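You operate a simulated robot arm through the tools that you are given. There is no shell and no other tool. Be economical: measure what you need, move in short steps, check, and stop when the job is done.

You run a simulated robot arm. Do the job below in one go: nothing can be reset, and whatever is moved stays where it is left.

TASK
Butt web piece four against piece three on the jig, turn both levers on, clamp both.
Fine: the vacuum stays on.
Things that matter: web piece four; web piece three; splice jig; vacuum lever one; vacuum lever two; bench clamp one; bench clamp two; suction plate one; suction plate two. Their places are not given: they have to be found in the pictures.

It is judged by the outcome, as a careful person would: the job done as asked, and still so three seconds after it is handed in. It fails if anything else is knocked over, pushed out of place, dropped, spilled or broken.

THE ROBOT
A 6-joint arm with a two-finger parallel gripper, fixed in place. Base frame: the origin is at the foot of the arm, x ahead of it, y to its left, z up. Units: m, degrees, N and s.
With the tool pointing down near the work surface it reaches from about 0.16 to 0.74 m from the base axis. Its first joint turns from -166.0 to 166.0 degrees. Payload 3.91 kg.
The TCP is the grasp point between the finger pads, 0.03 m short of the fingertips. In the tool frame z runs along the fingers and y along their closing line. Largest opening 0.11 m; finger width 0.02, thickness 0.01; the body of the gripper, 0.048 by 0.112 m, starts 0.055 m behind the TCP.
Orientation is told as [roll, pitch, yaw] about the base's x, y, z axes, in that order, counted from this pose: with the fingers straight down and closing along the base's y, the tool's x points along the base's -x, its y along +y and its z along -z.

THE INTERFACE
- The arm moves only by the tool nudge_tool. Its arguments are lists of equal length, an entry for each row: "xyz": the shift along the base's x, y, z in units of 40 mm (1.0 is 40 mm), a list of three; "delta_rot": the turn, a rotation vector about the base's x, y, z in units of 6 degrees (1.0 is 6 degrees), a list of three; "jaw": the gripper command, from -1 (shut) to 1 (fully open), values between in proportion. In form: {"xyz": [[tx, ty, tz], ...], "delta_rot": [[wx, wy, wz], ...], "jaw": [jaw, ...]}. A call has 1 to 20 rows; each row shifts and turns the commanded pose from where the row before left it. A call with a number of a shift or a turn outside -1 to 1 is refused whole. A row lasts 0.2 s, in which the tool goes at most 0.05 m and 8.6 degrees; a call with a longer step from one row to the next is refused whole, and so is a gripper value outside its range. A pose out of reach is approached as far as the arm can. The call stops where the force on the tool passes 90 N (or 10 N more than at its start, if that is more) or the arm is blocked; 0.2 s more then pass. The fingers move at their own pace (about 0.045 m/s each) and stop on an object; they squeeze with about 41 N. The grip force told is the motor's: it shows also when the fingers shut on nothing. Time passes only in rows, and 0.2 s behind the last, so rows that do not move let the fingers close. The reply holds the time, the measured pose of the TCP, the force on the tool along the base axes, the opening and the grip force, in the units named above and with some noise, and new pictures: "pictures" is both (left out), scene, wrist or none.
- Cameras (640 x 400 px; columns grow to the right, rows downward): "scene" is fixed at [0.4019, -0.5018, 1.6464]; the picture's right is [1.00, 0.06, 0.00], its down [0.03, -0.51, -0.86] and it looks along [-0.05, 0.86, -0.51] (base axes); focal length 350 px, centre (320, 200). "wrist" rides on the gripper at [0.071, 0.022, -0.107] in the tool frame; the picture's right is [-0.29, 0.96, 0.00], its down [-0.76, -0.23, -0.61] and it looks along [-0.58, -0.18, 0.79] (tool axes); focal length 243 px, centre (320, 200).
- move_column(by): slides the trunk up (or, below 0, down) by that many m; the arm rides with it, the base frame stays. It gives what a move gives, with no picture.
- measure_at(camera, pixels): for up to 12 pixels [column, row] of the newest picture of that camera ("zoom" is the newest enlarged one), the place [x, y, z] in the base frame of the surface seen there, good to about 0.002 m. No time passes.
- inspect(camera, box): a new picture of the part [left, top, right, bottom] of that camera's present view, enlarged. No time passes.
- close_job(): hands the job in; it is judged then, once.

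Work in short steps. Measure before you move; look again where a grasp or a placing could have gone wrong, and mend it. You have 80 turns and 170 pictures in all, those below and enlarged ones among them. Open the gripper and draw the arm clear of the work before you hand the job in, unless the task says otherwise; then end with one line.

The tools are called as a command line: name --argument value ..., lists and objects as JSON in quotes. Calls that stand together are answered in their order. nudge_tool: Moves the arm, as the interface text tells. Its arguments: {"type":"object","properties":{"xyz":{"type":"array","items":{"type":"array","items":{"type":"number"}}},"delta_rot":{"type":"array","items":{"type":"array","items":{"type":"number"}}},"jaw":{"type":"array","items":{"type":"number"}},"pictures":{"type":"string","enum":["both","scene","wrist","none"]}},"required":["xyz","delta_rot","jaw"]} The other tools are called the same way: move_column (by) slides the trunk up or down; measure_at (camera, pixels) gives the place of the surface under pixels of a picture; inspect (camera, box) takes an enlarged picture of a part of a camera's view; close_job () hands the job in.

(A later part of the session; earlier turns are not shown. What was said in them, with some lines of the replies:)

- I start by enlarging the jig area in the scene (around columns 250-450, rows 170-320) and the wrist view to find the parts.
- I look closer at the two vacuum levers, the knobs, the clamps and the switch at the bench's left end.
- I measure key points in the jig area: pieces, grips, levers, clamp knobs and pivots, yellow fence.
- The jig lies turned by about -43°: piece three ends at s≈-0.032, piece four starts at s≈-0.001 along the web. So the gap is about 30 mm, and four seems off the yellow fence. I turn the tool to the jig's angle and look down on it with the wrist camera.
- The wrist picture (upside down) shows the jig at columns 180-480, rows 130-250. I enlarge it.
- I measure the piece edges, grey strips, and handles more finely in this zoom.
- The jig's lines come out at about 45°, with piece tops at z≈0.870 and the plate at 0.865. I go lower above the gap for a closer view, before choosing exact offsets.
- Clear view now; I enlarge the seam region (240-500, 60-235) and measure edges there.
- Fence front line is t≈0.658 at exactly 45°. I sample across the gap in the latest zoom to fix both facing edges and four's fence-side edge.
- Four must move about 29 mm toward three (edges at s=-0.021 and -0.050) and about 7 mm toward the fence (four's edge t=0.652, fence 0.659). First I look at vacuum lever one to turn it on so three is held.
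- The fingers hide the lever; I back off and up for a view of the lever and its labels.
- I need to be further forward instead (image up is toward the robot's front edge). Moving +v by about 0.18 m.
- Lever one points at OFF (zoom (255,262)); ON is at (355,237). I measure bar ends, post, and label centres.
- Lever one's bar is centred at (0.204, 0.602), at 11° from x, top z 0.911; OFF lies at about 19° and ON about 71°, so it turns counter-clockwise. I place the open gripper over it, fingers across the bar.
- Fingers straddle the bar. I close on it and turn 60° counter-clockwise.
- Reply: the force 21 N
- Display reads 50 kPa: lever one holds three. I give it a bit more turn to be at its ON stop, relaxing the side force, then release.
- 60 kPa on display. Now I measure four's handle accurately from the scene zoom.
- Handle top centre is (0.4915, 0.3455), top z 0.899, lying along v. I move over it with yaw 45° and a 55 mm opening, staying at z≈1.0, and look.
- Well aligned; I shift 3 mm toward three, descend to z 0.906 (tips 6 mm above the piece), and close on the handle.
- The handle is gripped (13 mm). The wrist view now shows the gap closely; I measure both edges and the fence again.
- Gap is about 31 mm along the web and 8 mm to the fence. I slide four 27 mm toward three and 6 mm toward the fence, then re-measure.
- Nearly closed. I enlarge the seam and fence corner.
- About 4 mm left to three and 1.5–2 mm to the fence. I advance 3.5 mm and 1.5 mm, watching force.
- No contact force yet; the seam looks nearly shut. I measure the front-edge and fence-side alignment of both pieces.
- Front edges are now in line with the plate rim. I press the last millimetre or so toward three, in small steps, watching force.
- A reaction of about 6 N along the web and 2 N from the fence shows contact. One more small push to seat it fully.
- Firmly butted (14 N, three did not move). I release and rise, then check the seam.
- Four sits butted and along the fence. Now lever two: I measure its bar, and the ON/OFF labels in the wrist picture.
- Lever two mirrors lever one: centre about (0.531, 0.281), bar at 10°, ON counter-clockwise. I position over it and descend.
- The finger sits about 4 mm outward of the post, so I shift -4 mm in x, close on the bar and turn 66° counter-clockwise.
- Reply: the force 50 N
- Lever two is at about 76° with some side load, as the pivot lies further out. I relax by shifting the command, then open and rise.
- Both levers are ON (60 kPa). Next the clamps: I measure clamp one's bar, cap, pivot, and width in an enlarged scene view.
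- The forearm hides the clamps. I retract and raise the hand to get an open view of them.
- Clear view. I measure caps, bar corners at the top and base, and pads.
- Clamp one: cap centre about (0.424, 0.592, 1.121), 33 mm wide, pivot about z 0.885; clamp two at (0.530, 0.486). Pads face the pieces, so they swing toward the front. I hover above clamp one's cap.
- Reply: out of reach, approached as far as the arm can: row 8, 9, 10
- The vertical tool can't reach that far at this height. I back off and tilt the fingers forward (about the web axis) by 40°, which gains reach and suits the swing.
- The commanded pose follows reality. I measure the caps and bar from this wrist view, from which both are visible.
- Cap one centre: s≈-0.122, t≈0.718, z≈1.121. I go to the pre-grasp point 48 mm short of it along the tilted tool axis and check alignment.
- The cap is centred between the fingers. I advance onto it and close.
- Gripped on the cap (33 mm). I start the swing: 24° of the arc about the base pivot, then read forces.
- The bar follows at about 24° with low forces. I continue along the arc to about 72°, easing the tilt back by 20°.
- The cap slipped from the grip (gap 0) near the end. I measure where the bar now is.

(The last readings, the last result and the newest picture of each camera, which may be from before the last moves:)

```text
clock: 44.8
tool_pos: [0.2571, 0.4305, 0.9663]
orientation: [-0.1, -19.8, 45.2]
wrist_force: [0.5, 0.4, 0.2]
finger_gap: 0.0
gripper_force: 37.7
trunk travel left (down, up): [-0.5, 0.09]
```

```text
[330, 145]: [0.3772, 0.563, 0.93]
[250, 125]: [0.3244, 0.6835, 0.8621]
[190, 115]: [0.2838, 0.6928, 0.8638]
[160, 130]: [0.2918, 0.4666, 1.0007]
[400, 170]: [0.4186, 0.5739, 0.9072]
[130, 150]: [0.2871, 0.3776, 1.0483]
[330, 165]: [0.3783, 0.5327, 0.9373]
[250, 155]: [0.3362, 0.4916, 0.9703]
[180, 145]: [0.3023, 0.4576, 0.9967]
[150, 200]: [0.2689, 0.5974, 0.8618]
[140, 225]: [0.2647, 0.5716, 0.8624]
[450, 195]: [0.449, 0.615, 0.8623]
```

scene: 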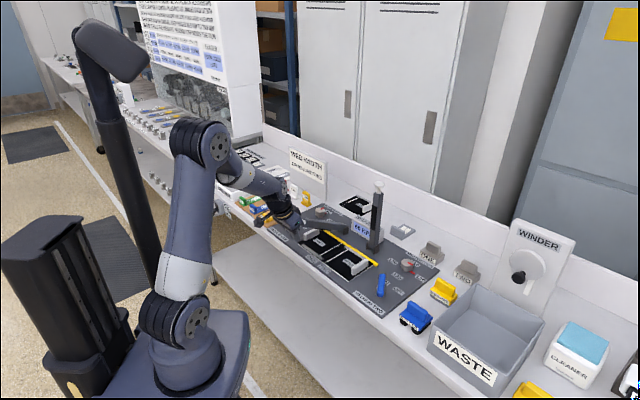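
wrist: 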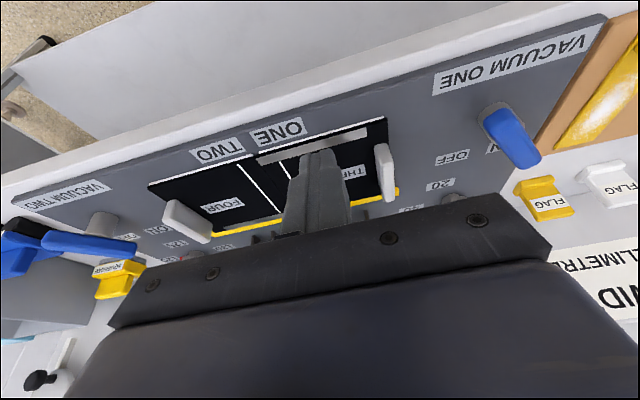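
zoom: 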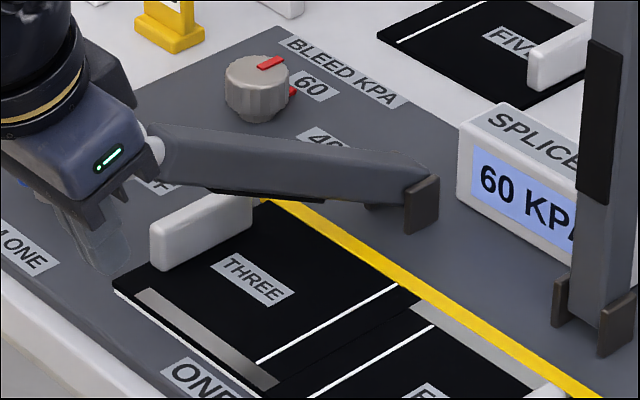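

The bar stands about 29° above horizontal at s≈-0.11, resting by the hand's rear side. I back the hand away toward the front, then rise and look.

nudge_tool --xyz '[[-0.3, -0.3, 0], [-0.6, -0.6, 0], [-0.6, -0.6, 0], [0, 0, 0.8], [0, 0, 0.9], [0, 0, 0.9], [0, 0, 0.9], [0, 0, 0]]' --delta_rot '[[0, 0, 0], [0, 0, 0], [0, 0, 0], [0, 0, 0], [0, 0, 0], [0, 0, 0], [0, 0, 0], [0, 0, 0]]' --jaw '[-1, -1, -1, -1, -1, -1, -1, -1]'

inspect --camera "scene" --box '[270, 190, 400, 290]'

```text
clock: 46.6
tool_pos: [0.1943, 0.3712, 1.1081]
orientation: [0.0, -20.0, 45.2]
wrist_force: [0.3, -0.1, 0.5]
finger_gap: 0.0
gripper_force: 37.8
trunk travel left (down, up): [-0.5, 0.09]
```

scene: 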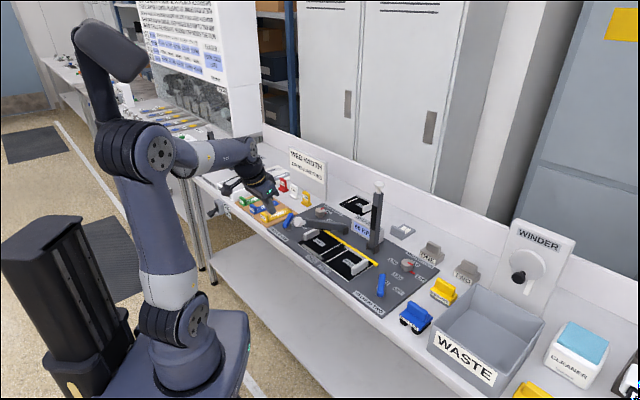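
wrist: 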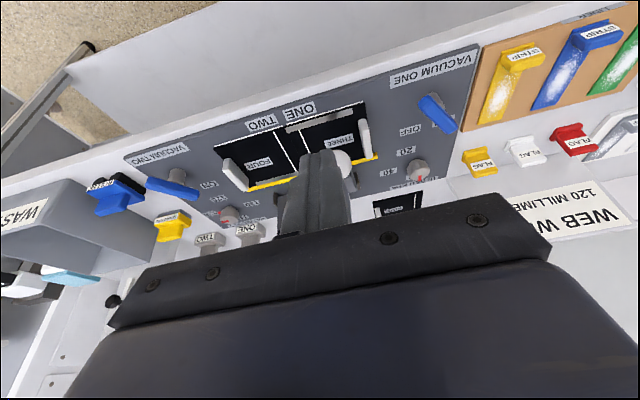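

```text
4.00 times, centred on (335, 240) of scene
```

zoom: 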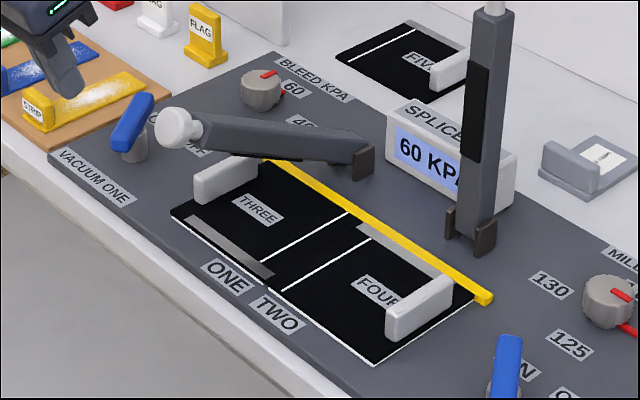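

The bar stays up by itself (friction). I measure its cap and top surface to press it down from above.

measure_at --camera "zoom" --pixels '[[175, 127], [193, 128], [205, 122], [230, 120], [280, 130], [340, 145], [230, 140], [200, 145], [340, 160], [180, 108]]'

```text
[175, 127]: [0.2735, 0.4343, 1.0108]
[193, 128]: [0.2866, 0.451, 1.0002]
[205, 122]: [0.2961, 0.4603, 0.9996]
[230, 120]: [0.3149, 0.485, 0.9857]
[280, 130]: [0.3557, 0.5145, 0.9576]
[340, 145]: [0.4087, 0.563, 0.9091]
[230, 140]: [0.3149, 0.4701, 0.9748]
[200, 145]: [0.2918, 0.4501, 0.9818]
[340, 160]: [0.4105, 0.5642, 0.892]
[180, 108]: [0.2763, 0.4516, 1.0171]
```

Bar top near its end is (0.30, 0.465, 0.997). I move above it (t≈0.545, s≈-0.119) with closed fingers and a vertical tool.

nudge_tool --xyz '[[0.67, 0.614, 0], [0.67, 0.614, 0], [0.67, 0.614, 0], [0.67, 0.614, 0], [0, 0, -0.5], [0, 0, -0.5], [0, 0, 0]]' --delta_rot '[[-0.59, 0.59, 0], [-0.59, 0.59, 0], [-0.59, 0.59, 0], [-0.59, 0.59, 0], [0, 0, 0], [0, 0, 0], [0, 0, 0]]' --jaw '[-1, -1, -1, -1, -1, -1, -1]'

inspect --camera "scene" --box '[270, 170, 400, 270]'

```text
clock: 48.2
tool_pos: [0.3032, 0.4686, 1.0668]
orientation: [0.0, 0.1, 45.2]
wrist_force: [0.4, 0.1, 1.0]
finger_gap: 0.0002
gripper_force: 38.1
trunk travel left (down, up): [-0.5, 0.09]
```

scene: 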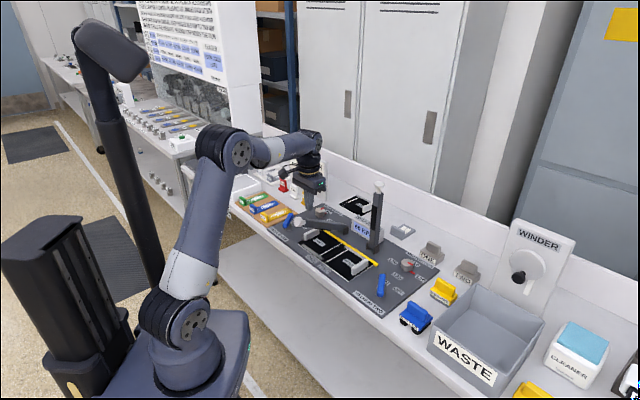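
wrist: 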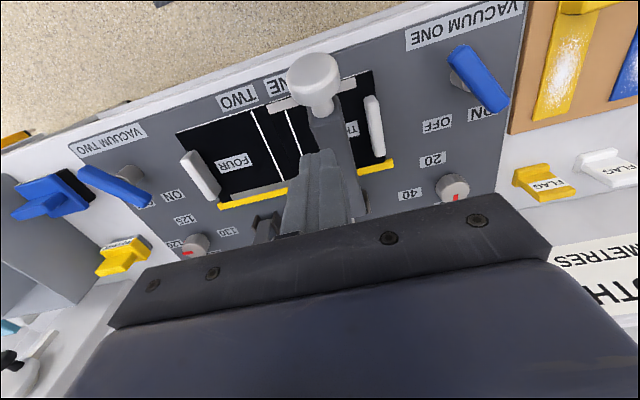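

```text
4.00 times, centred on (335, 220) of scene
```

zoom: 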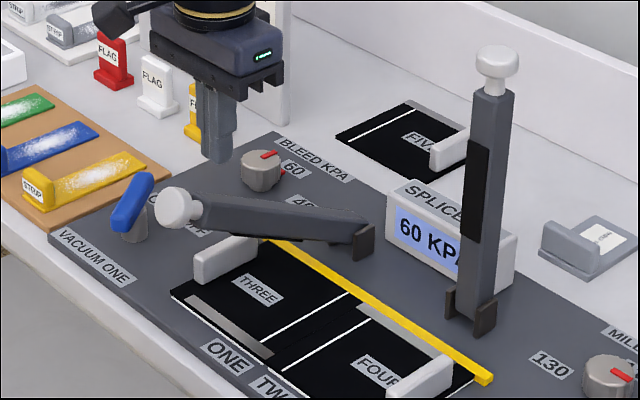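

Aligned over the bar. I press down 0.1 m in 20 mm steps.

nudge_tool --xyz '[[0, 0, -0.5], [0, 0, -0.5], [0, 0, -0.5], [0, 0, -0.5], [0, 0, -0.5], [0, 0, 0]]' --delta_rot '[[0, 0, 0], [0, 0, 0], [0, 0, 0], [0, 0, 0], [0, 0, 0], [0, 0, 0]]' --jaw '[-1, -1, -1, -1, -1, -1]' --pictures "scene"

inspect --camera "scene" --box '[270, 190, 380, 270]'

```text
clock: 49.6
tool_pos: [0.3035, 0.4706, 0.9666]
orientation: [-0.1, 0.1, 45.1]
wrist_force: [0.1, -0.2, -0.5]
finger_gap: 0.0
gripper_force: 37.8
trunk travel left (down, up): [-0.5, 0.09]
```

scene: 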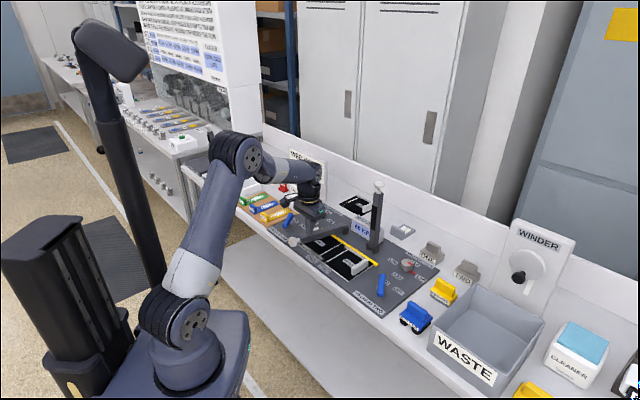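

```text
5.00 times, centred on (325, 230) of scene
```

zoom: 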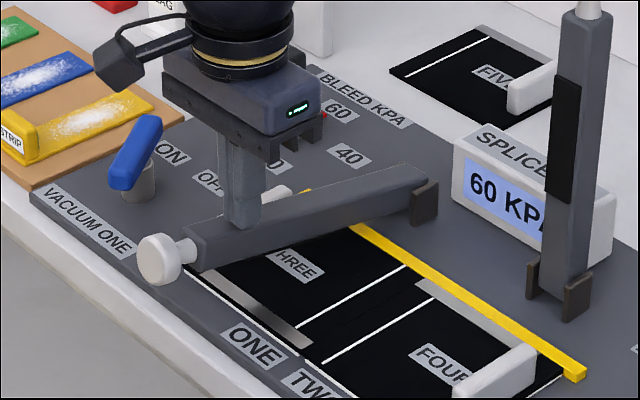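

The bar follows easily, now about 12° up. I press the rest of the way in 8 mm steps until it meets the piece.

nudge_tool --xyz '[[0, 0, -0.25], [0, 0, -0.2], [0, 0, -0.2], [0, 0, -0.15], [0, 0, 0]]' --delta_rot '[[0, 0, 0], [0, 0, 0], [0, 0, 0], [0, 0, 0], [0, 0, 0]]' --jaw '[-1, -1, -1, -1, -1]' --pictures "scene"

inspect --camera "scene" --box '[270, 190, 380, 270]'

```text
clock: 50.8
tool_pos: [0.303, 0.4692, 0.9339]
orientation: [0.1, 0.1, 45.2]
wrist_force: [-0.3, 0.4, -0.1]
finger_gap: 0.0001
gripper_force: 37.3
trunk travel left (down, up): [-0.5, 0.09]
```

scene: 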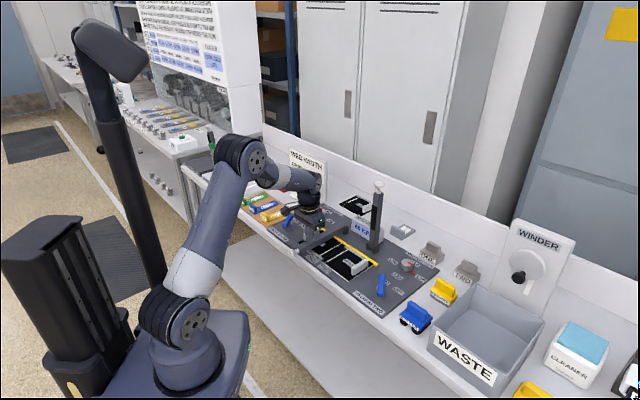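

```text
5.00 times, centred on (325, 230) of scene
```

zoom: 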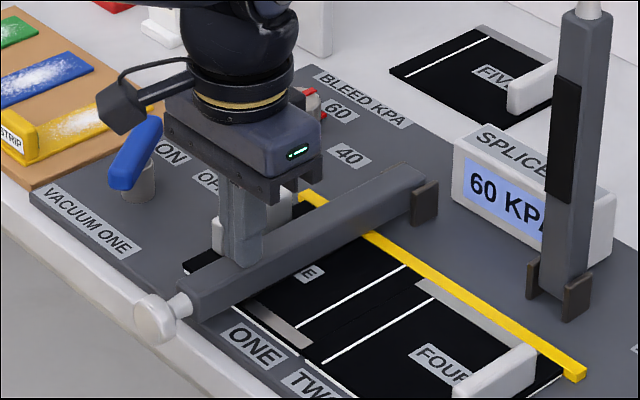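

Almost flat. I press in 3 mm steps until the force rises.

nudge_tool --xyz '[[0, 0, -0.075], [0, 0, -0.075], [0, 0, -0.075], [0, 0, 0]]' --delta_rot '[[0, 0, 0], [0, 0, 0], [0, 0, 0], [0, 0, 0]]' --jaw '[-1, -1, -1, -1]' --pictures "scene"

inspect --camera "scene" --box '[270, 200, 380, 270]'

measure_at --camera "zoom" --pixels '[[390, 135], [300, 190], [200, 250], [205, 245], [145, 260], [180, 265], [400, 130], [340, 170]]'

```text
clock: 51.8
tool_pos: [0.303, 0.4695, 0.9285]
orientation: [0.1, -0.3, 45.2]
wrist_force: [0.8, -1.1, 28.3]
finger_gap: 0.0
gripper_force: 37.7
trunk travel left (down, up): [-0.5, 0.09]
```

scene: 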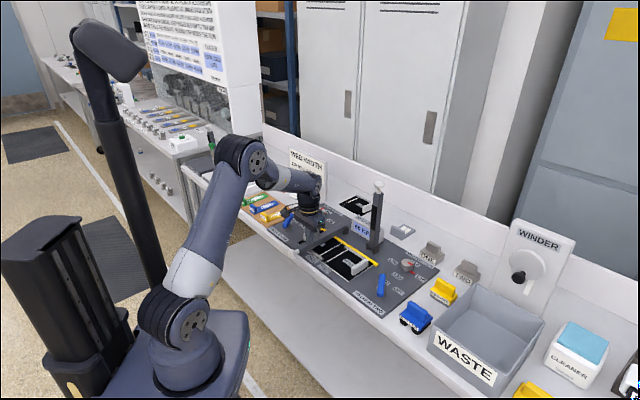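

```text
5.71 times, centred on (325, 235) of scene
```

zoom: 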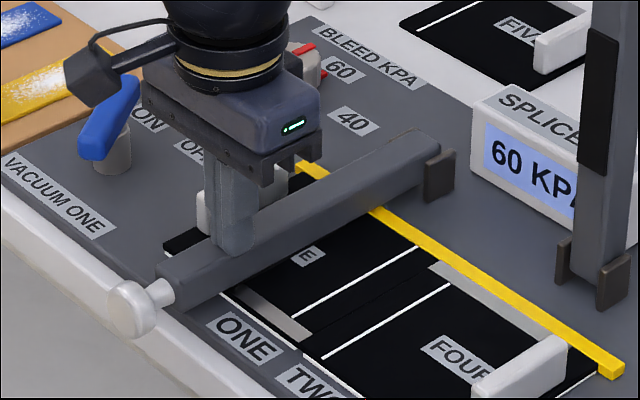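

```text
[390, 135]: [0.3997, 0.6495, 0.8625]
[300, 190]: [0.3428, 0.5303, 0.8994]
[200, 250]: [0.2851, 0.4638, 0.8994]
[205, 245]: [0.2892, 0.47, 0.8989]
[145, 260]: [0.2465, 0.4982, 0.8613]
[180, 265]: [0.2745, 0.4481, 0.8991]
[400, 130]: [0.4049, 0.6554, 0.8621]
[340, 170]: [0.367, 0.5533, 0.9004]
```

28 N and the bar is level (top z 0.899 along its length): clamp one is down. I lift away and check that it stays.

nudge_tool --xyz '[[0, 0, 0.3], [0, 0, 0.8], [0, 0, 0.9], [0, 0, 0.9], [0, 0, 0.9], [0, 0, 0.9], [0, 0, 0.9], [0, 0, 0]]' --delta_rot '[[0, 0, 0], [0, 0, 0], [0, 0, 0], [0, 0, 0], [0, 0, 0], [0, 0, 0], [0, 0, 0], [0, 0, 0]]' --jaw '[-1, -1, -1, -1, -1, -1, -1, -1]'

inspect --camera "scene" --box '[270, 170, 410, 290]'

```text
clock: 53.6
tool_pos: [0.3029, 0.4681, 1.151]
orientation: [0.0, 0.2, 45.2]
wrist_force: [0.6, 0.7, -0.3]
finger_gap: 0.0
gripper_force: 37.9
trunk travel left (down, up): [-0.5, 0.09]
```

scene: 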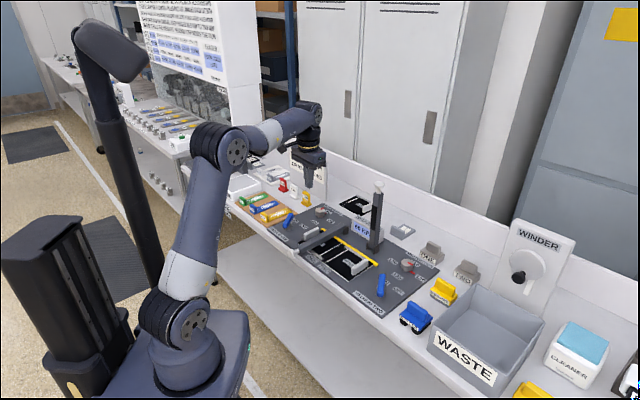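
wrist: 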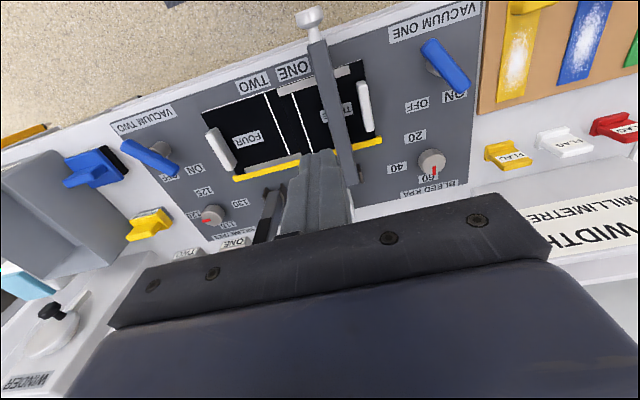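

```text
3.33 times, centred on (340, 230) of scene
```

zoom: 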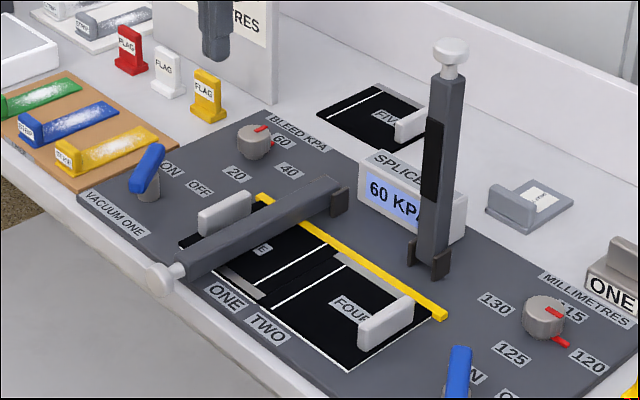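

Clamp one stays down. For clamp two (cap at s≈0.026, t≈0.718), I repeat: tilt 40°, open to 70 mm, and go to the pre-grasp point.

nudge_tool --xyz '[[0.421, -0.421, 0.067], [0.421, -0.421, 0.067], [0.421, -0.421, 0.067], [0.421, -0.421, 0.067], [0.421, -0.421, 0.067], [0.421, -0.421, 0.067], [0.6, 0.6, 0], [0.6, 0.6, 0], [0.6, 0.6, 0], [0.567, 0.567, 0], [0, 0, 0]]' --delta_rot '[[0.786, -0.786, 0], [0.786, -0.786, 0], [0.786, -0.786, 0], [0.786, -0.786, 0], [0.786, -0.786, 0], [0.786, -0.786, 0], [0, 0, 0], [0, 0, 0], [0, 0, 0], [0, 0, 0], [0, 0, 0]]' --jaw '[0.3, 0.3, 0.3, 0.3, 0.3, 0.3, 0.3, 0.3, 0.3, 0.3, 0.3]'

inspect --camera "scene" --box '[330, 140, 430, 220]'

```text
clock: 56.0
tool_pos: [0.4992, 0.4629, 1.165]
orientation: [-0.1, -40.1, 45.2]
wrist_force: [-0.3, -0.2, 0.8]
finger_gap: 0.0716
gripper_force: 0.1
trunk travel left (down, up): [-0.5, 0.09]
```

scene: 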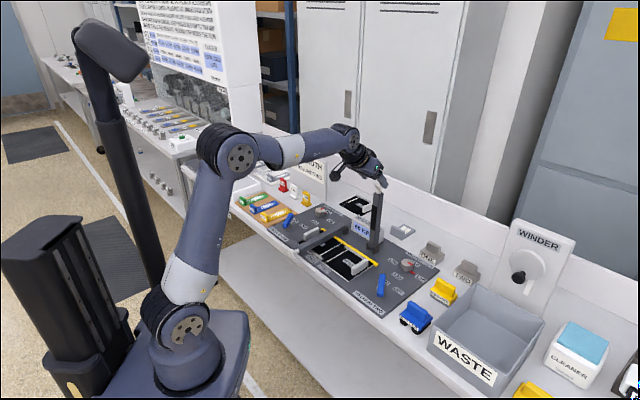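
wrist: 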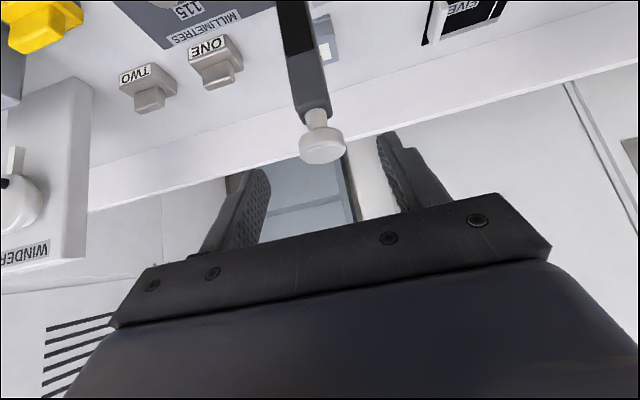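

```text
5.00 times, centred on (380, 180) of scene
```

zoom: 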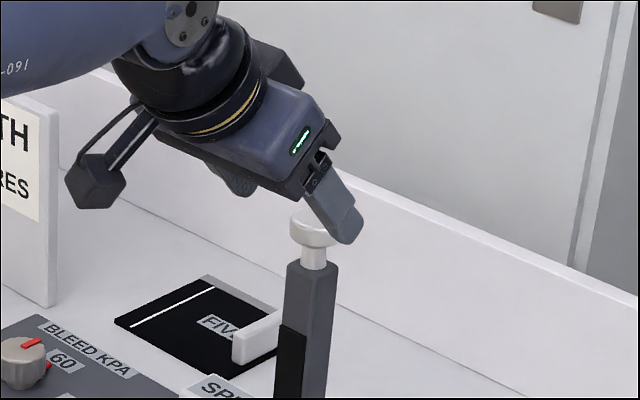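

Same geometry as before. I advance onto the cap and close.

nudge_tool --xyz '[[0.265, 0.265, -0.44], [0.265, 0.265, -0.44], [0, 0, 0], [0, 0, 0], [0, 0, 0], [0, 0, 0]]' --delta_rot '[[0, 0, 0], [0, 0, 0], [0, 0, 0], [0, 0, 0], [0, 0, 0], [0, 0, 0]]' --jaw '[0.3, 0.3, 0.3, -1, -1, -1]' --pictures "wrist"

```text
clock: 57.4
tool_pos: [0.52, 0.4862, 1.1301]
orientation: [-0.1, -40.0, 45.2]
wrist_force: [-1.3, 1.5, 0.8]
finger_gap: 0.0332
gripper_force: 34.4
trunk travel left (down, up): [-0.5, 0.09]
```

wrist: 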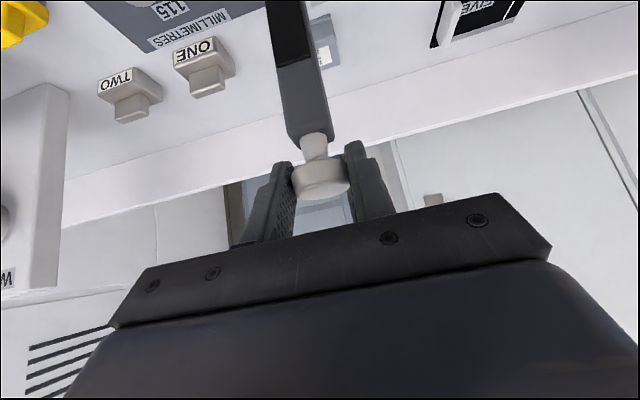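

Gripped with little side force. I swing along the arc to about 48°, keeping the tilt constant.

nudge_tool --xyz '[[-0.578, -0.578, -0.058], [-0.567, -0.567, -0.17], [-0.545, -0.545, -0.28], [-0.511, -0.511, -0.385], [-0.47, -0.47, -0.4825], [-0.4155, -0.4155, -0.57], [0, 0, 0]]' --delta_rot '[[0, 0, 0], [0, 0, 0], [0, 0, 0], [0, 0, 0], [0, 0, 0], [0, 0, 0], [0, 0, 0]]' --jaw '[-1, -1, -1, -1, -1, -1, -1]'

inspect --camera "scene" --box '[290, 170, 410, 270]'

```text
clock: 59.0
tool_pos: [0.3953, 0.3592, 1.0537]
orientation: [-0.2, -40.0, 45.2]
wrist_force: [-3.8, -1.3, 9.6]
finger_gap: 0.0329
gripper_force: 44.8
trunk travel left (down, up): [-0.5, 0.09]
```

scene: 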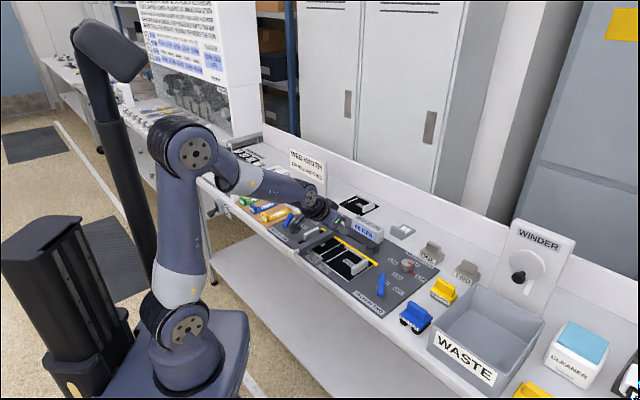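
wrist: 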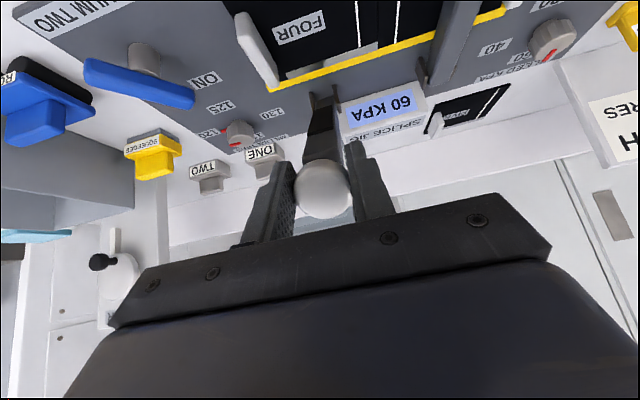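

```text
4.00 times, centred on (350, 220) of scene
```

zoom: 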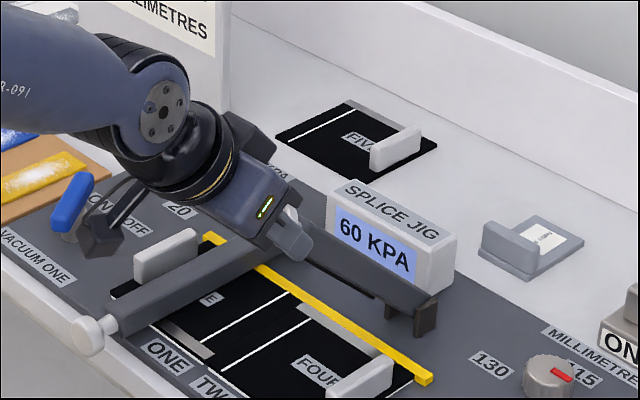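

At 48° with low force. I continue to 64°, open, and withdraw backward and up along the tool axis.

nudge_tool --xyz '[[-0.357, -0.357, -0.645], [-0.29, -0.29, -0.71], [0, 0, 0], [0, 0, 0], [0, 0, 0], [-0.4, -0.4, 0.68], [-0.4, -0.4, 0.68], [-0.2, -0.2, 0.9], [0, 0, 0]]' --delta_rot '[[0, 0, 0], [0, 0, 0], [0, 0, 0], [0, 0, 0], [0, 0, 0], [0, 0, 0], [0, 0, 0], [0, 0, 0], [0, 0, 0]]' --jaw '[-1, -1, -1, 0.3, 0.3, 0.3, 0.3, 0.3, 0.3]'

inspect --camera "scene" --box '[290, 190, 410, 290]'

```text
clock: 61.0
tool_pos: [0.3309, 0.2959, 1.0889]
orientation: [-0.1, -40.0, 45.3]
wrist_force: [-0.1, 0.0, -0.9]
finger_gap: 0.0716
gripper_force: 0.1
trunk travel left (down, up): [-0.5, 0.09]
```

scene: 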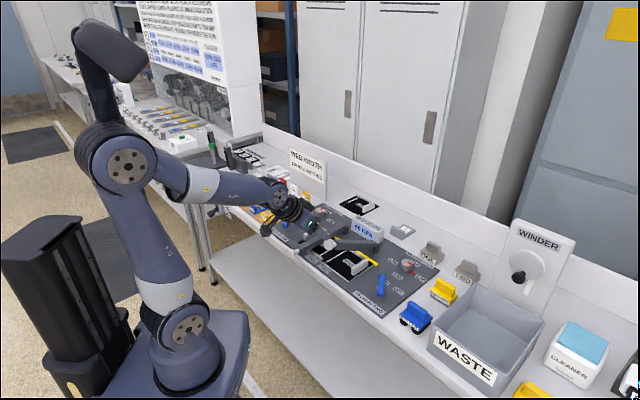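
wrist: 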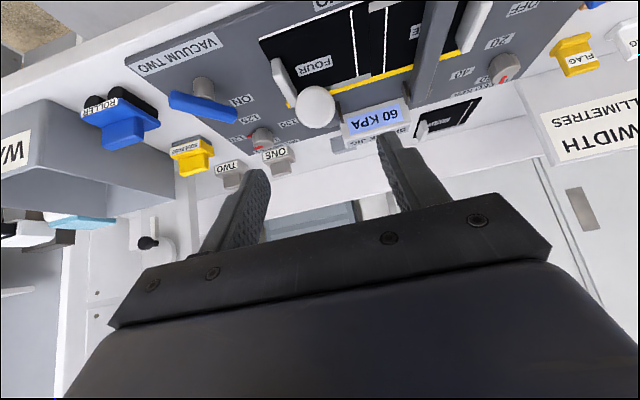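

```text
4.00 times, centred on (350, 240) of scene
```

zoom: 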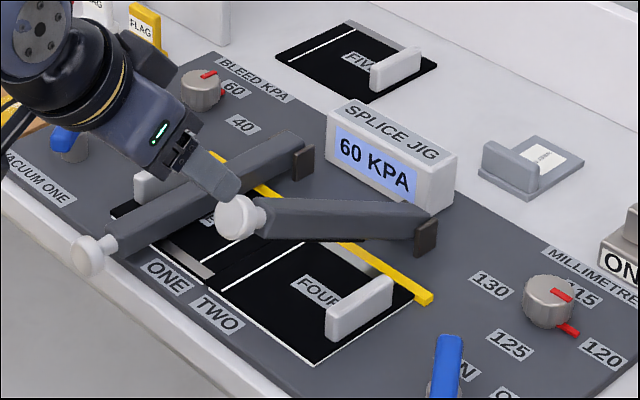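

Bar two holds at about 28° above level. I straighten the tool, close the fingers, and hover over the bar at t≈0.545.

nudge_tool --xyz '[[0, 0, 0.7], [0.304, 0.296, 0], [0.304, 0.296, 0], [0.304, 0.296, 0], [0.304, 0.296, 0], [0.304, 0.296, 0], [0.304, 0.296, 0], [0, 0, -0.7], [0, 0, -0.6], [0, 0, 0]]' --delta_rot '[[0, 0, 0], [-0.786, 0.786, 0], [-0.786, 0.786, 0], [-0.786, 0.786, 0], [-0.786, 0.786, 0], [-0.786, 0.786, 0], [-0.786, 0.786, 0], [0, 0, 0], [0, 0, 0], [0, 0, 0]]' --jaw '[-1, -1, -1, -1, -1, -1, -1, -1, -1, -1]'

inspect --camera "scene" --box '[290, 190, 410, 290]'

```text
clock: 63.2
tool_pos: [0.4034, 0.3662, 1.0653]
orientation: [0.0, 0.2, 45.2]
wrist_force: [0.7, 0.3, -0.2]
finger_gap: 0.0002
gripper_force: 38.2
trunk travel left (down, up): [-0.5, 0.09]
```

scene: 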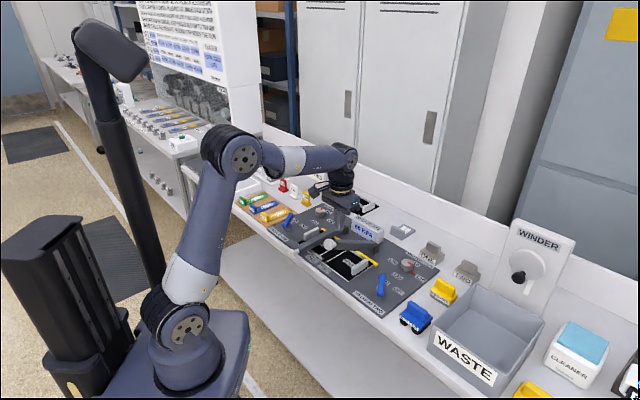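
wrist: 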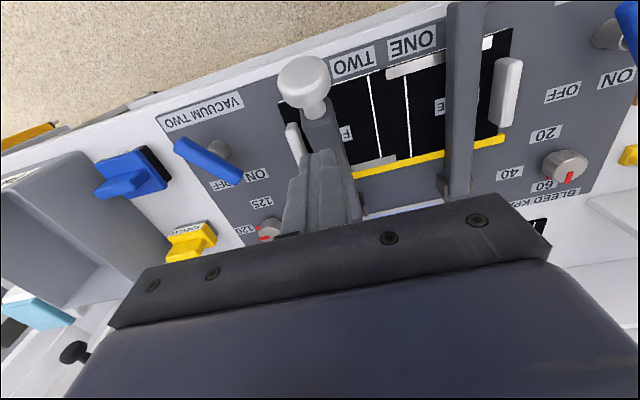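

```text
4.00 times, centred on (350, 240) of scene
```

zoom: 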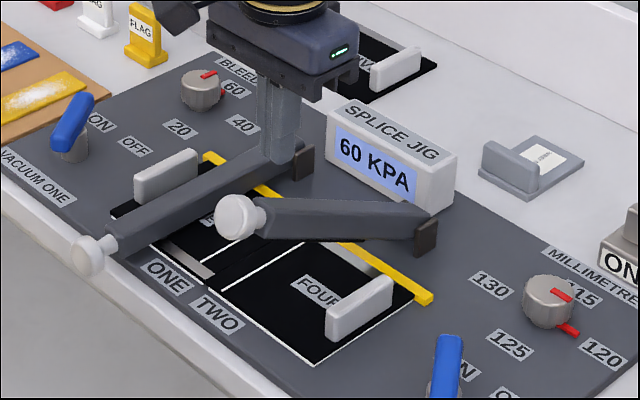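

Alignment matches the first press. I press down to about the same height as before.

nudge_tool --xyz '[[0, 0, -0.5], [0, 0, -0.5], [0, 0, -0.5], [0, 0, -0.5], [0, 0, -0.5], [0, 0, -0.25], [0, 0, -0.2], [0, 0, -0.2], [0, 0, -0.1], [0, 0, 0]]' --delta_rot '[[0, 0, 0], [0, 0, 0], [0, 0, 0], [0, 0, 0], [0, 0, 0], [0, 0, 0], [0, 0, 0], [0, 0, 0], [0, 0, 0], [0, 0, 0]]' --jaw '[-1, -1, -1, -1, -1, -1, -1, -1, -1, -1]' --pictures "scene"

inspect --camera "scene" --box '[290, 190, 410, 290]'

```text
clock: 65.4
tool_pos: [0.4039, 0.3663, 0.9348]
orientation: [0.1, 0.1, 45.3]
wrist_force: [0.3, 0.1, 0.3]
finger_gap: 0.0001
gripper_force: 37.7
trunk travel left (down, up): [-0.5, 0.09]
```

scene: 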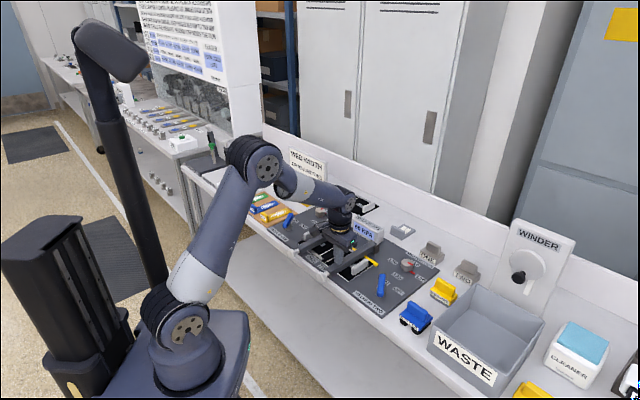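

```text
4.00 times, centred on (350, 240) of scene
```

zoom: 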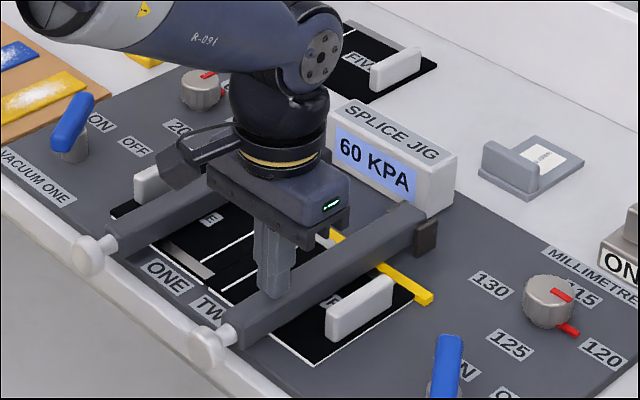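

Almost level and no load yet; I press in 3 mm steps as before, then lift and retract.

nudge_tool --xyz '[[0, 0, -0.075], [0, 0, -0.075], [0, 0, -0.075], [0, 0, 0]]' --delta_rot '[[0, 0, 0], [0, 0, 0], [0, 0, 0], [0, 0, 0]]' --jaw '[-1, -1, -1, -1]' --pictures "none"

```text
clock: 66.4
tool_pos: [0.4037, 0.367, 0.9283]
orientation: [-0.1, -0.4, 45.2]
wrist_force: [-1.0, -0.7, 30.4]
finger_gap: 0.0
gripper_force: 37.6
trunk travel left (down, up): [-0.5, 0.09]
```

30 N at the same height as clamp one: clamp two is seated. I lift, retract clear and open the gripper.

nudge_tool --xyz '[[0, 0, 0.3], [0, 0, 0.9], [0, 0, 0.9], [0, 0, 0.9], [0, 0, 0.9], [-0.6, -0.45, 0.7], [-0.6, -0.45, 0.7], [-0.6, -0.45, 0.7], [-0.6, -0.45, 0.7], [-0.6, -0.45, 0.7], [-0.6, -0.45, 0.5], [0, 0, 0], [0, 0, 0]]' --delta_rot '[[0, 0, 0], [0, 0, 0], [0, 0, 0], [0, 0, 0], [0, 0, 0], [0, 0, 0], [0, 0, 0], [0, 0, 0], [0, 0, 0], [0, 0, 0], [0, 0, 0], [0, 0, 0], [0, 0, 0]]' --jaw '[-1, -1, -1, -1, -1, 1, 1, 1, 1, 1, 1, 1, 1]'

inspect --camera "scene" --box '[270, 190, 410, 300]'

inspect --camera "scene" --box '[310, 230, 380, 280]'

```text
clock: 69.2
tool_pos: [0.2595, 0.259, 1.2427]
orientation: [-0.1, 0.1, 45.2]
wrist_force: [0.6, -0.3, -0.4]
finger_gap: 0.11
gripper_force: 0.2
trunk travel left (down, up): [-0.5, 0.09]
```

scene: 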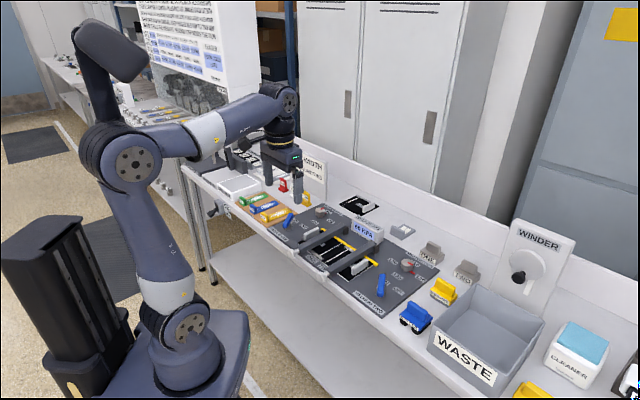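
wrist: 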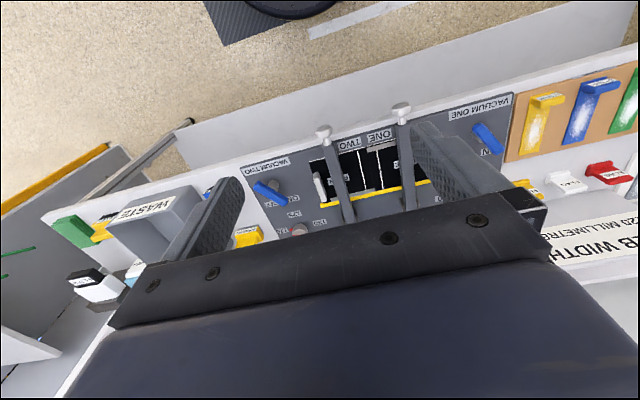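

```text
3.64 times, centred on (340, 245) of scene
```

zoom: 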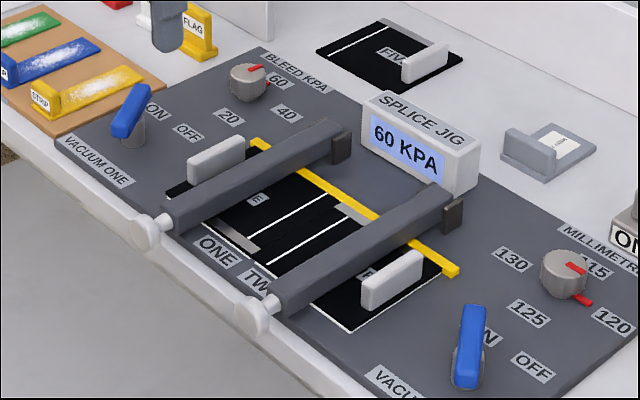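

```text
8.00 times, centred on (345, 255) of scene
```

zoom: 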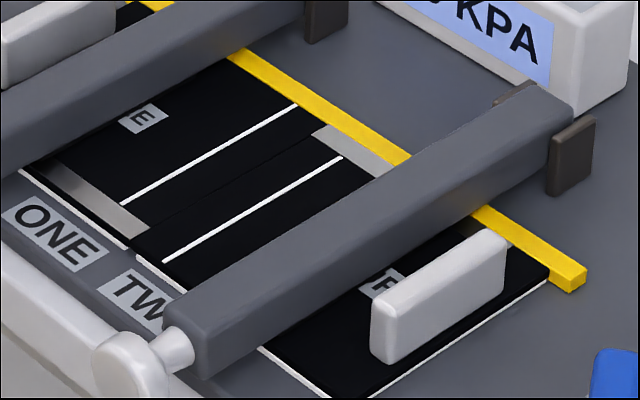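

Both clamps are level, the seam is shut against the fence, and the display reads 60 kPa. I check both lever angles once before handing in.

inspect --camera "scene" --box '[365, 260, 405, 305]'

measure_at --camera "wrist" --pixels '[[259, 187], [266, 193], [273, 199], [283, 203], [480, 128], [485, 135], [492, 144], [498, 150]]'

```text
8.89 times, centred on (385, 282) of scene
```

zoom: 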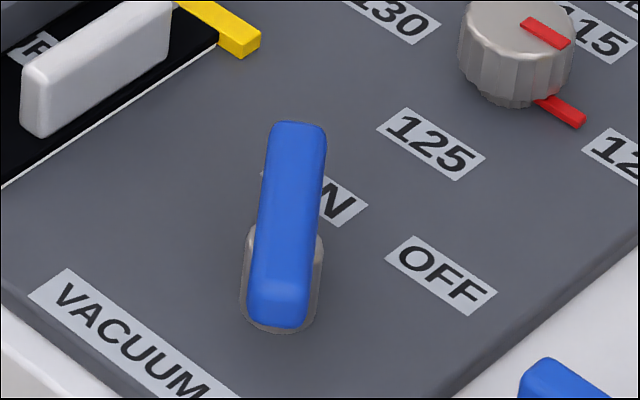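

```text
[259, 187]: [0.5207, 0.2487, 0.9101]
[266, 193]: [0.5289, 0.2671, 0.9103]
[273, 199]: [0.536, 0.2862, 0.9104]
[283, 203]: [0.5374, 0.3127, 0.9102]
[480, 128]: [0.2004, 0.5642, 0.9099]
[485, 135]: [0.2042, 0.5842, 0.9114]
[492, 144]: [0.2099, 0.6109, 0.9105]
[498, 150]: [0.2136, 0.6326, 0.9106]
```

Both levers stand at ON (about 76–79°) and the arm is clear with the gripper open, so I hand the job in.

close_job

```text
The job is handed in.
```

Piece four is butted against piece three along the fence, both vacuum levers are on with the display at 60 kPa, both clamps are down, and the job is handed in.
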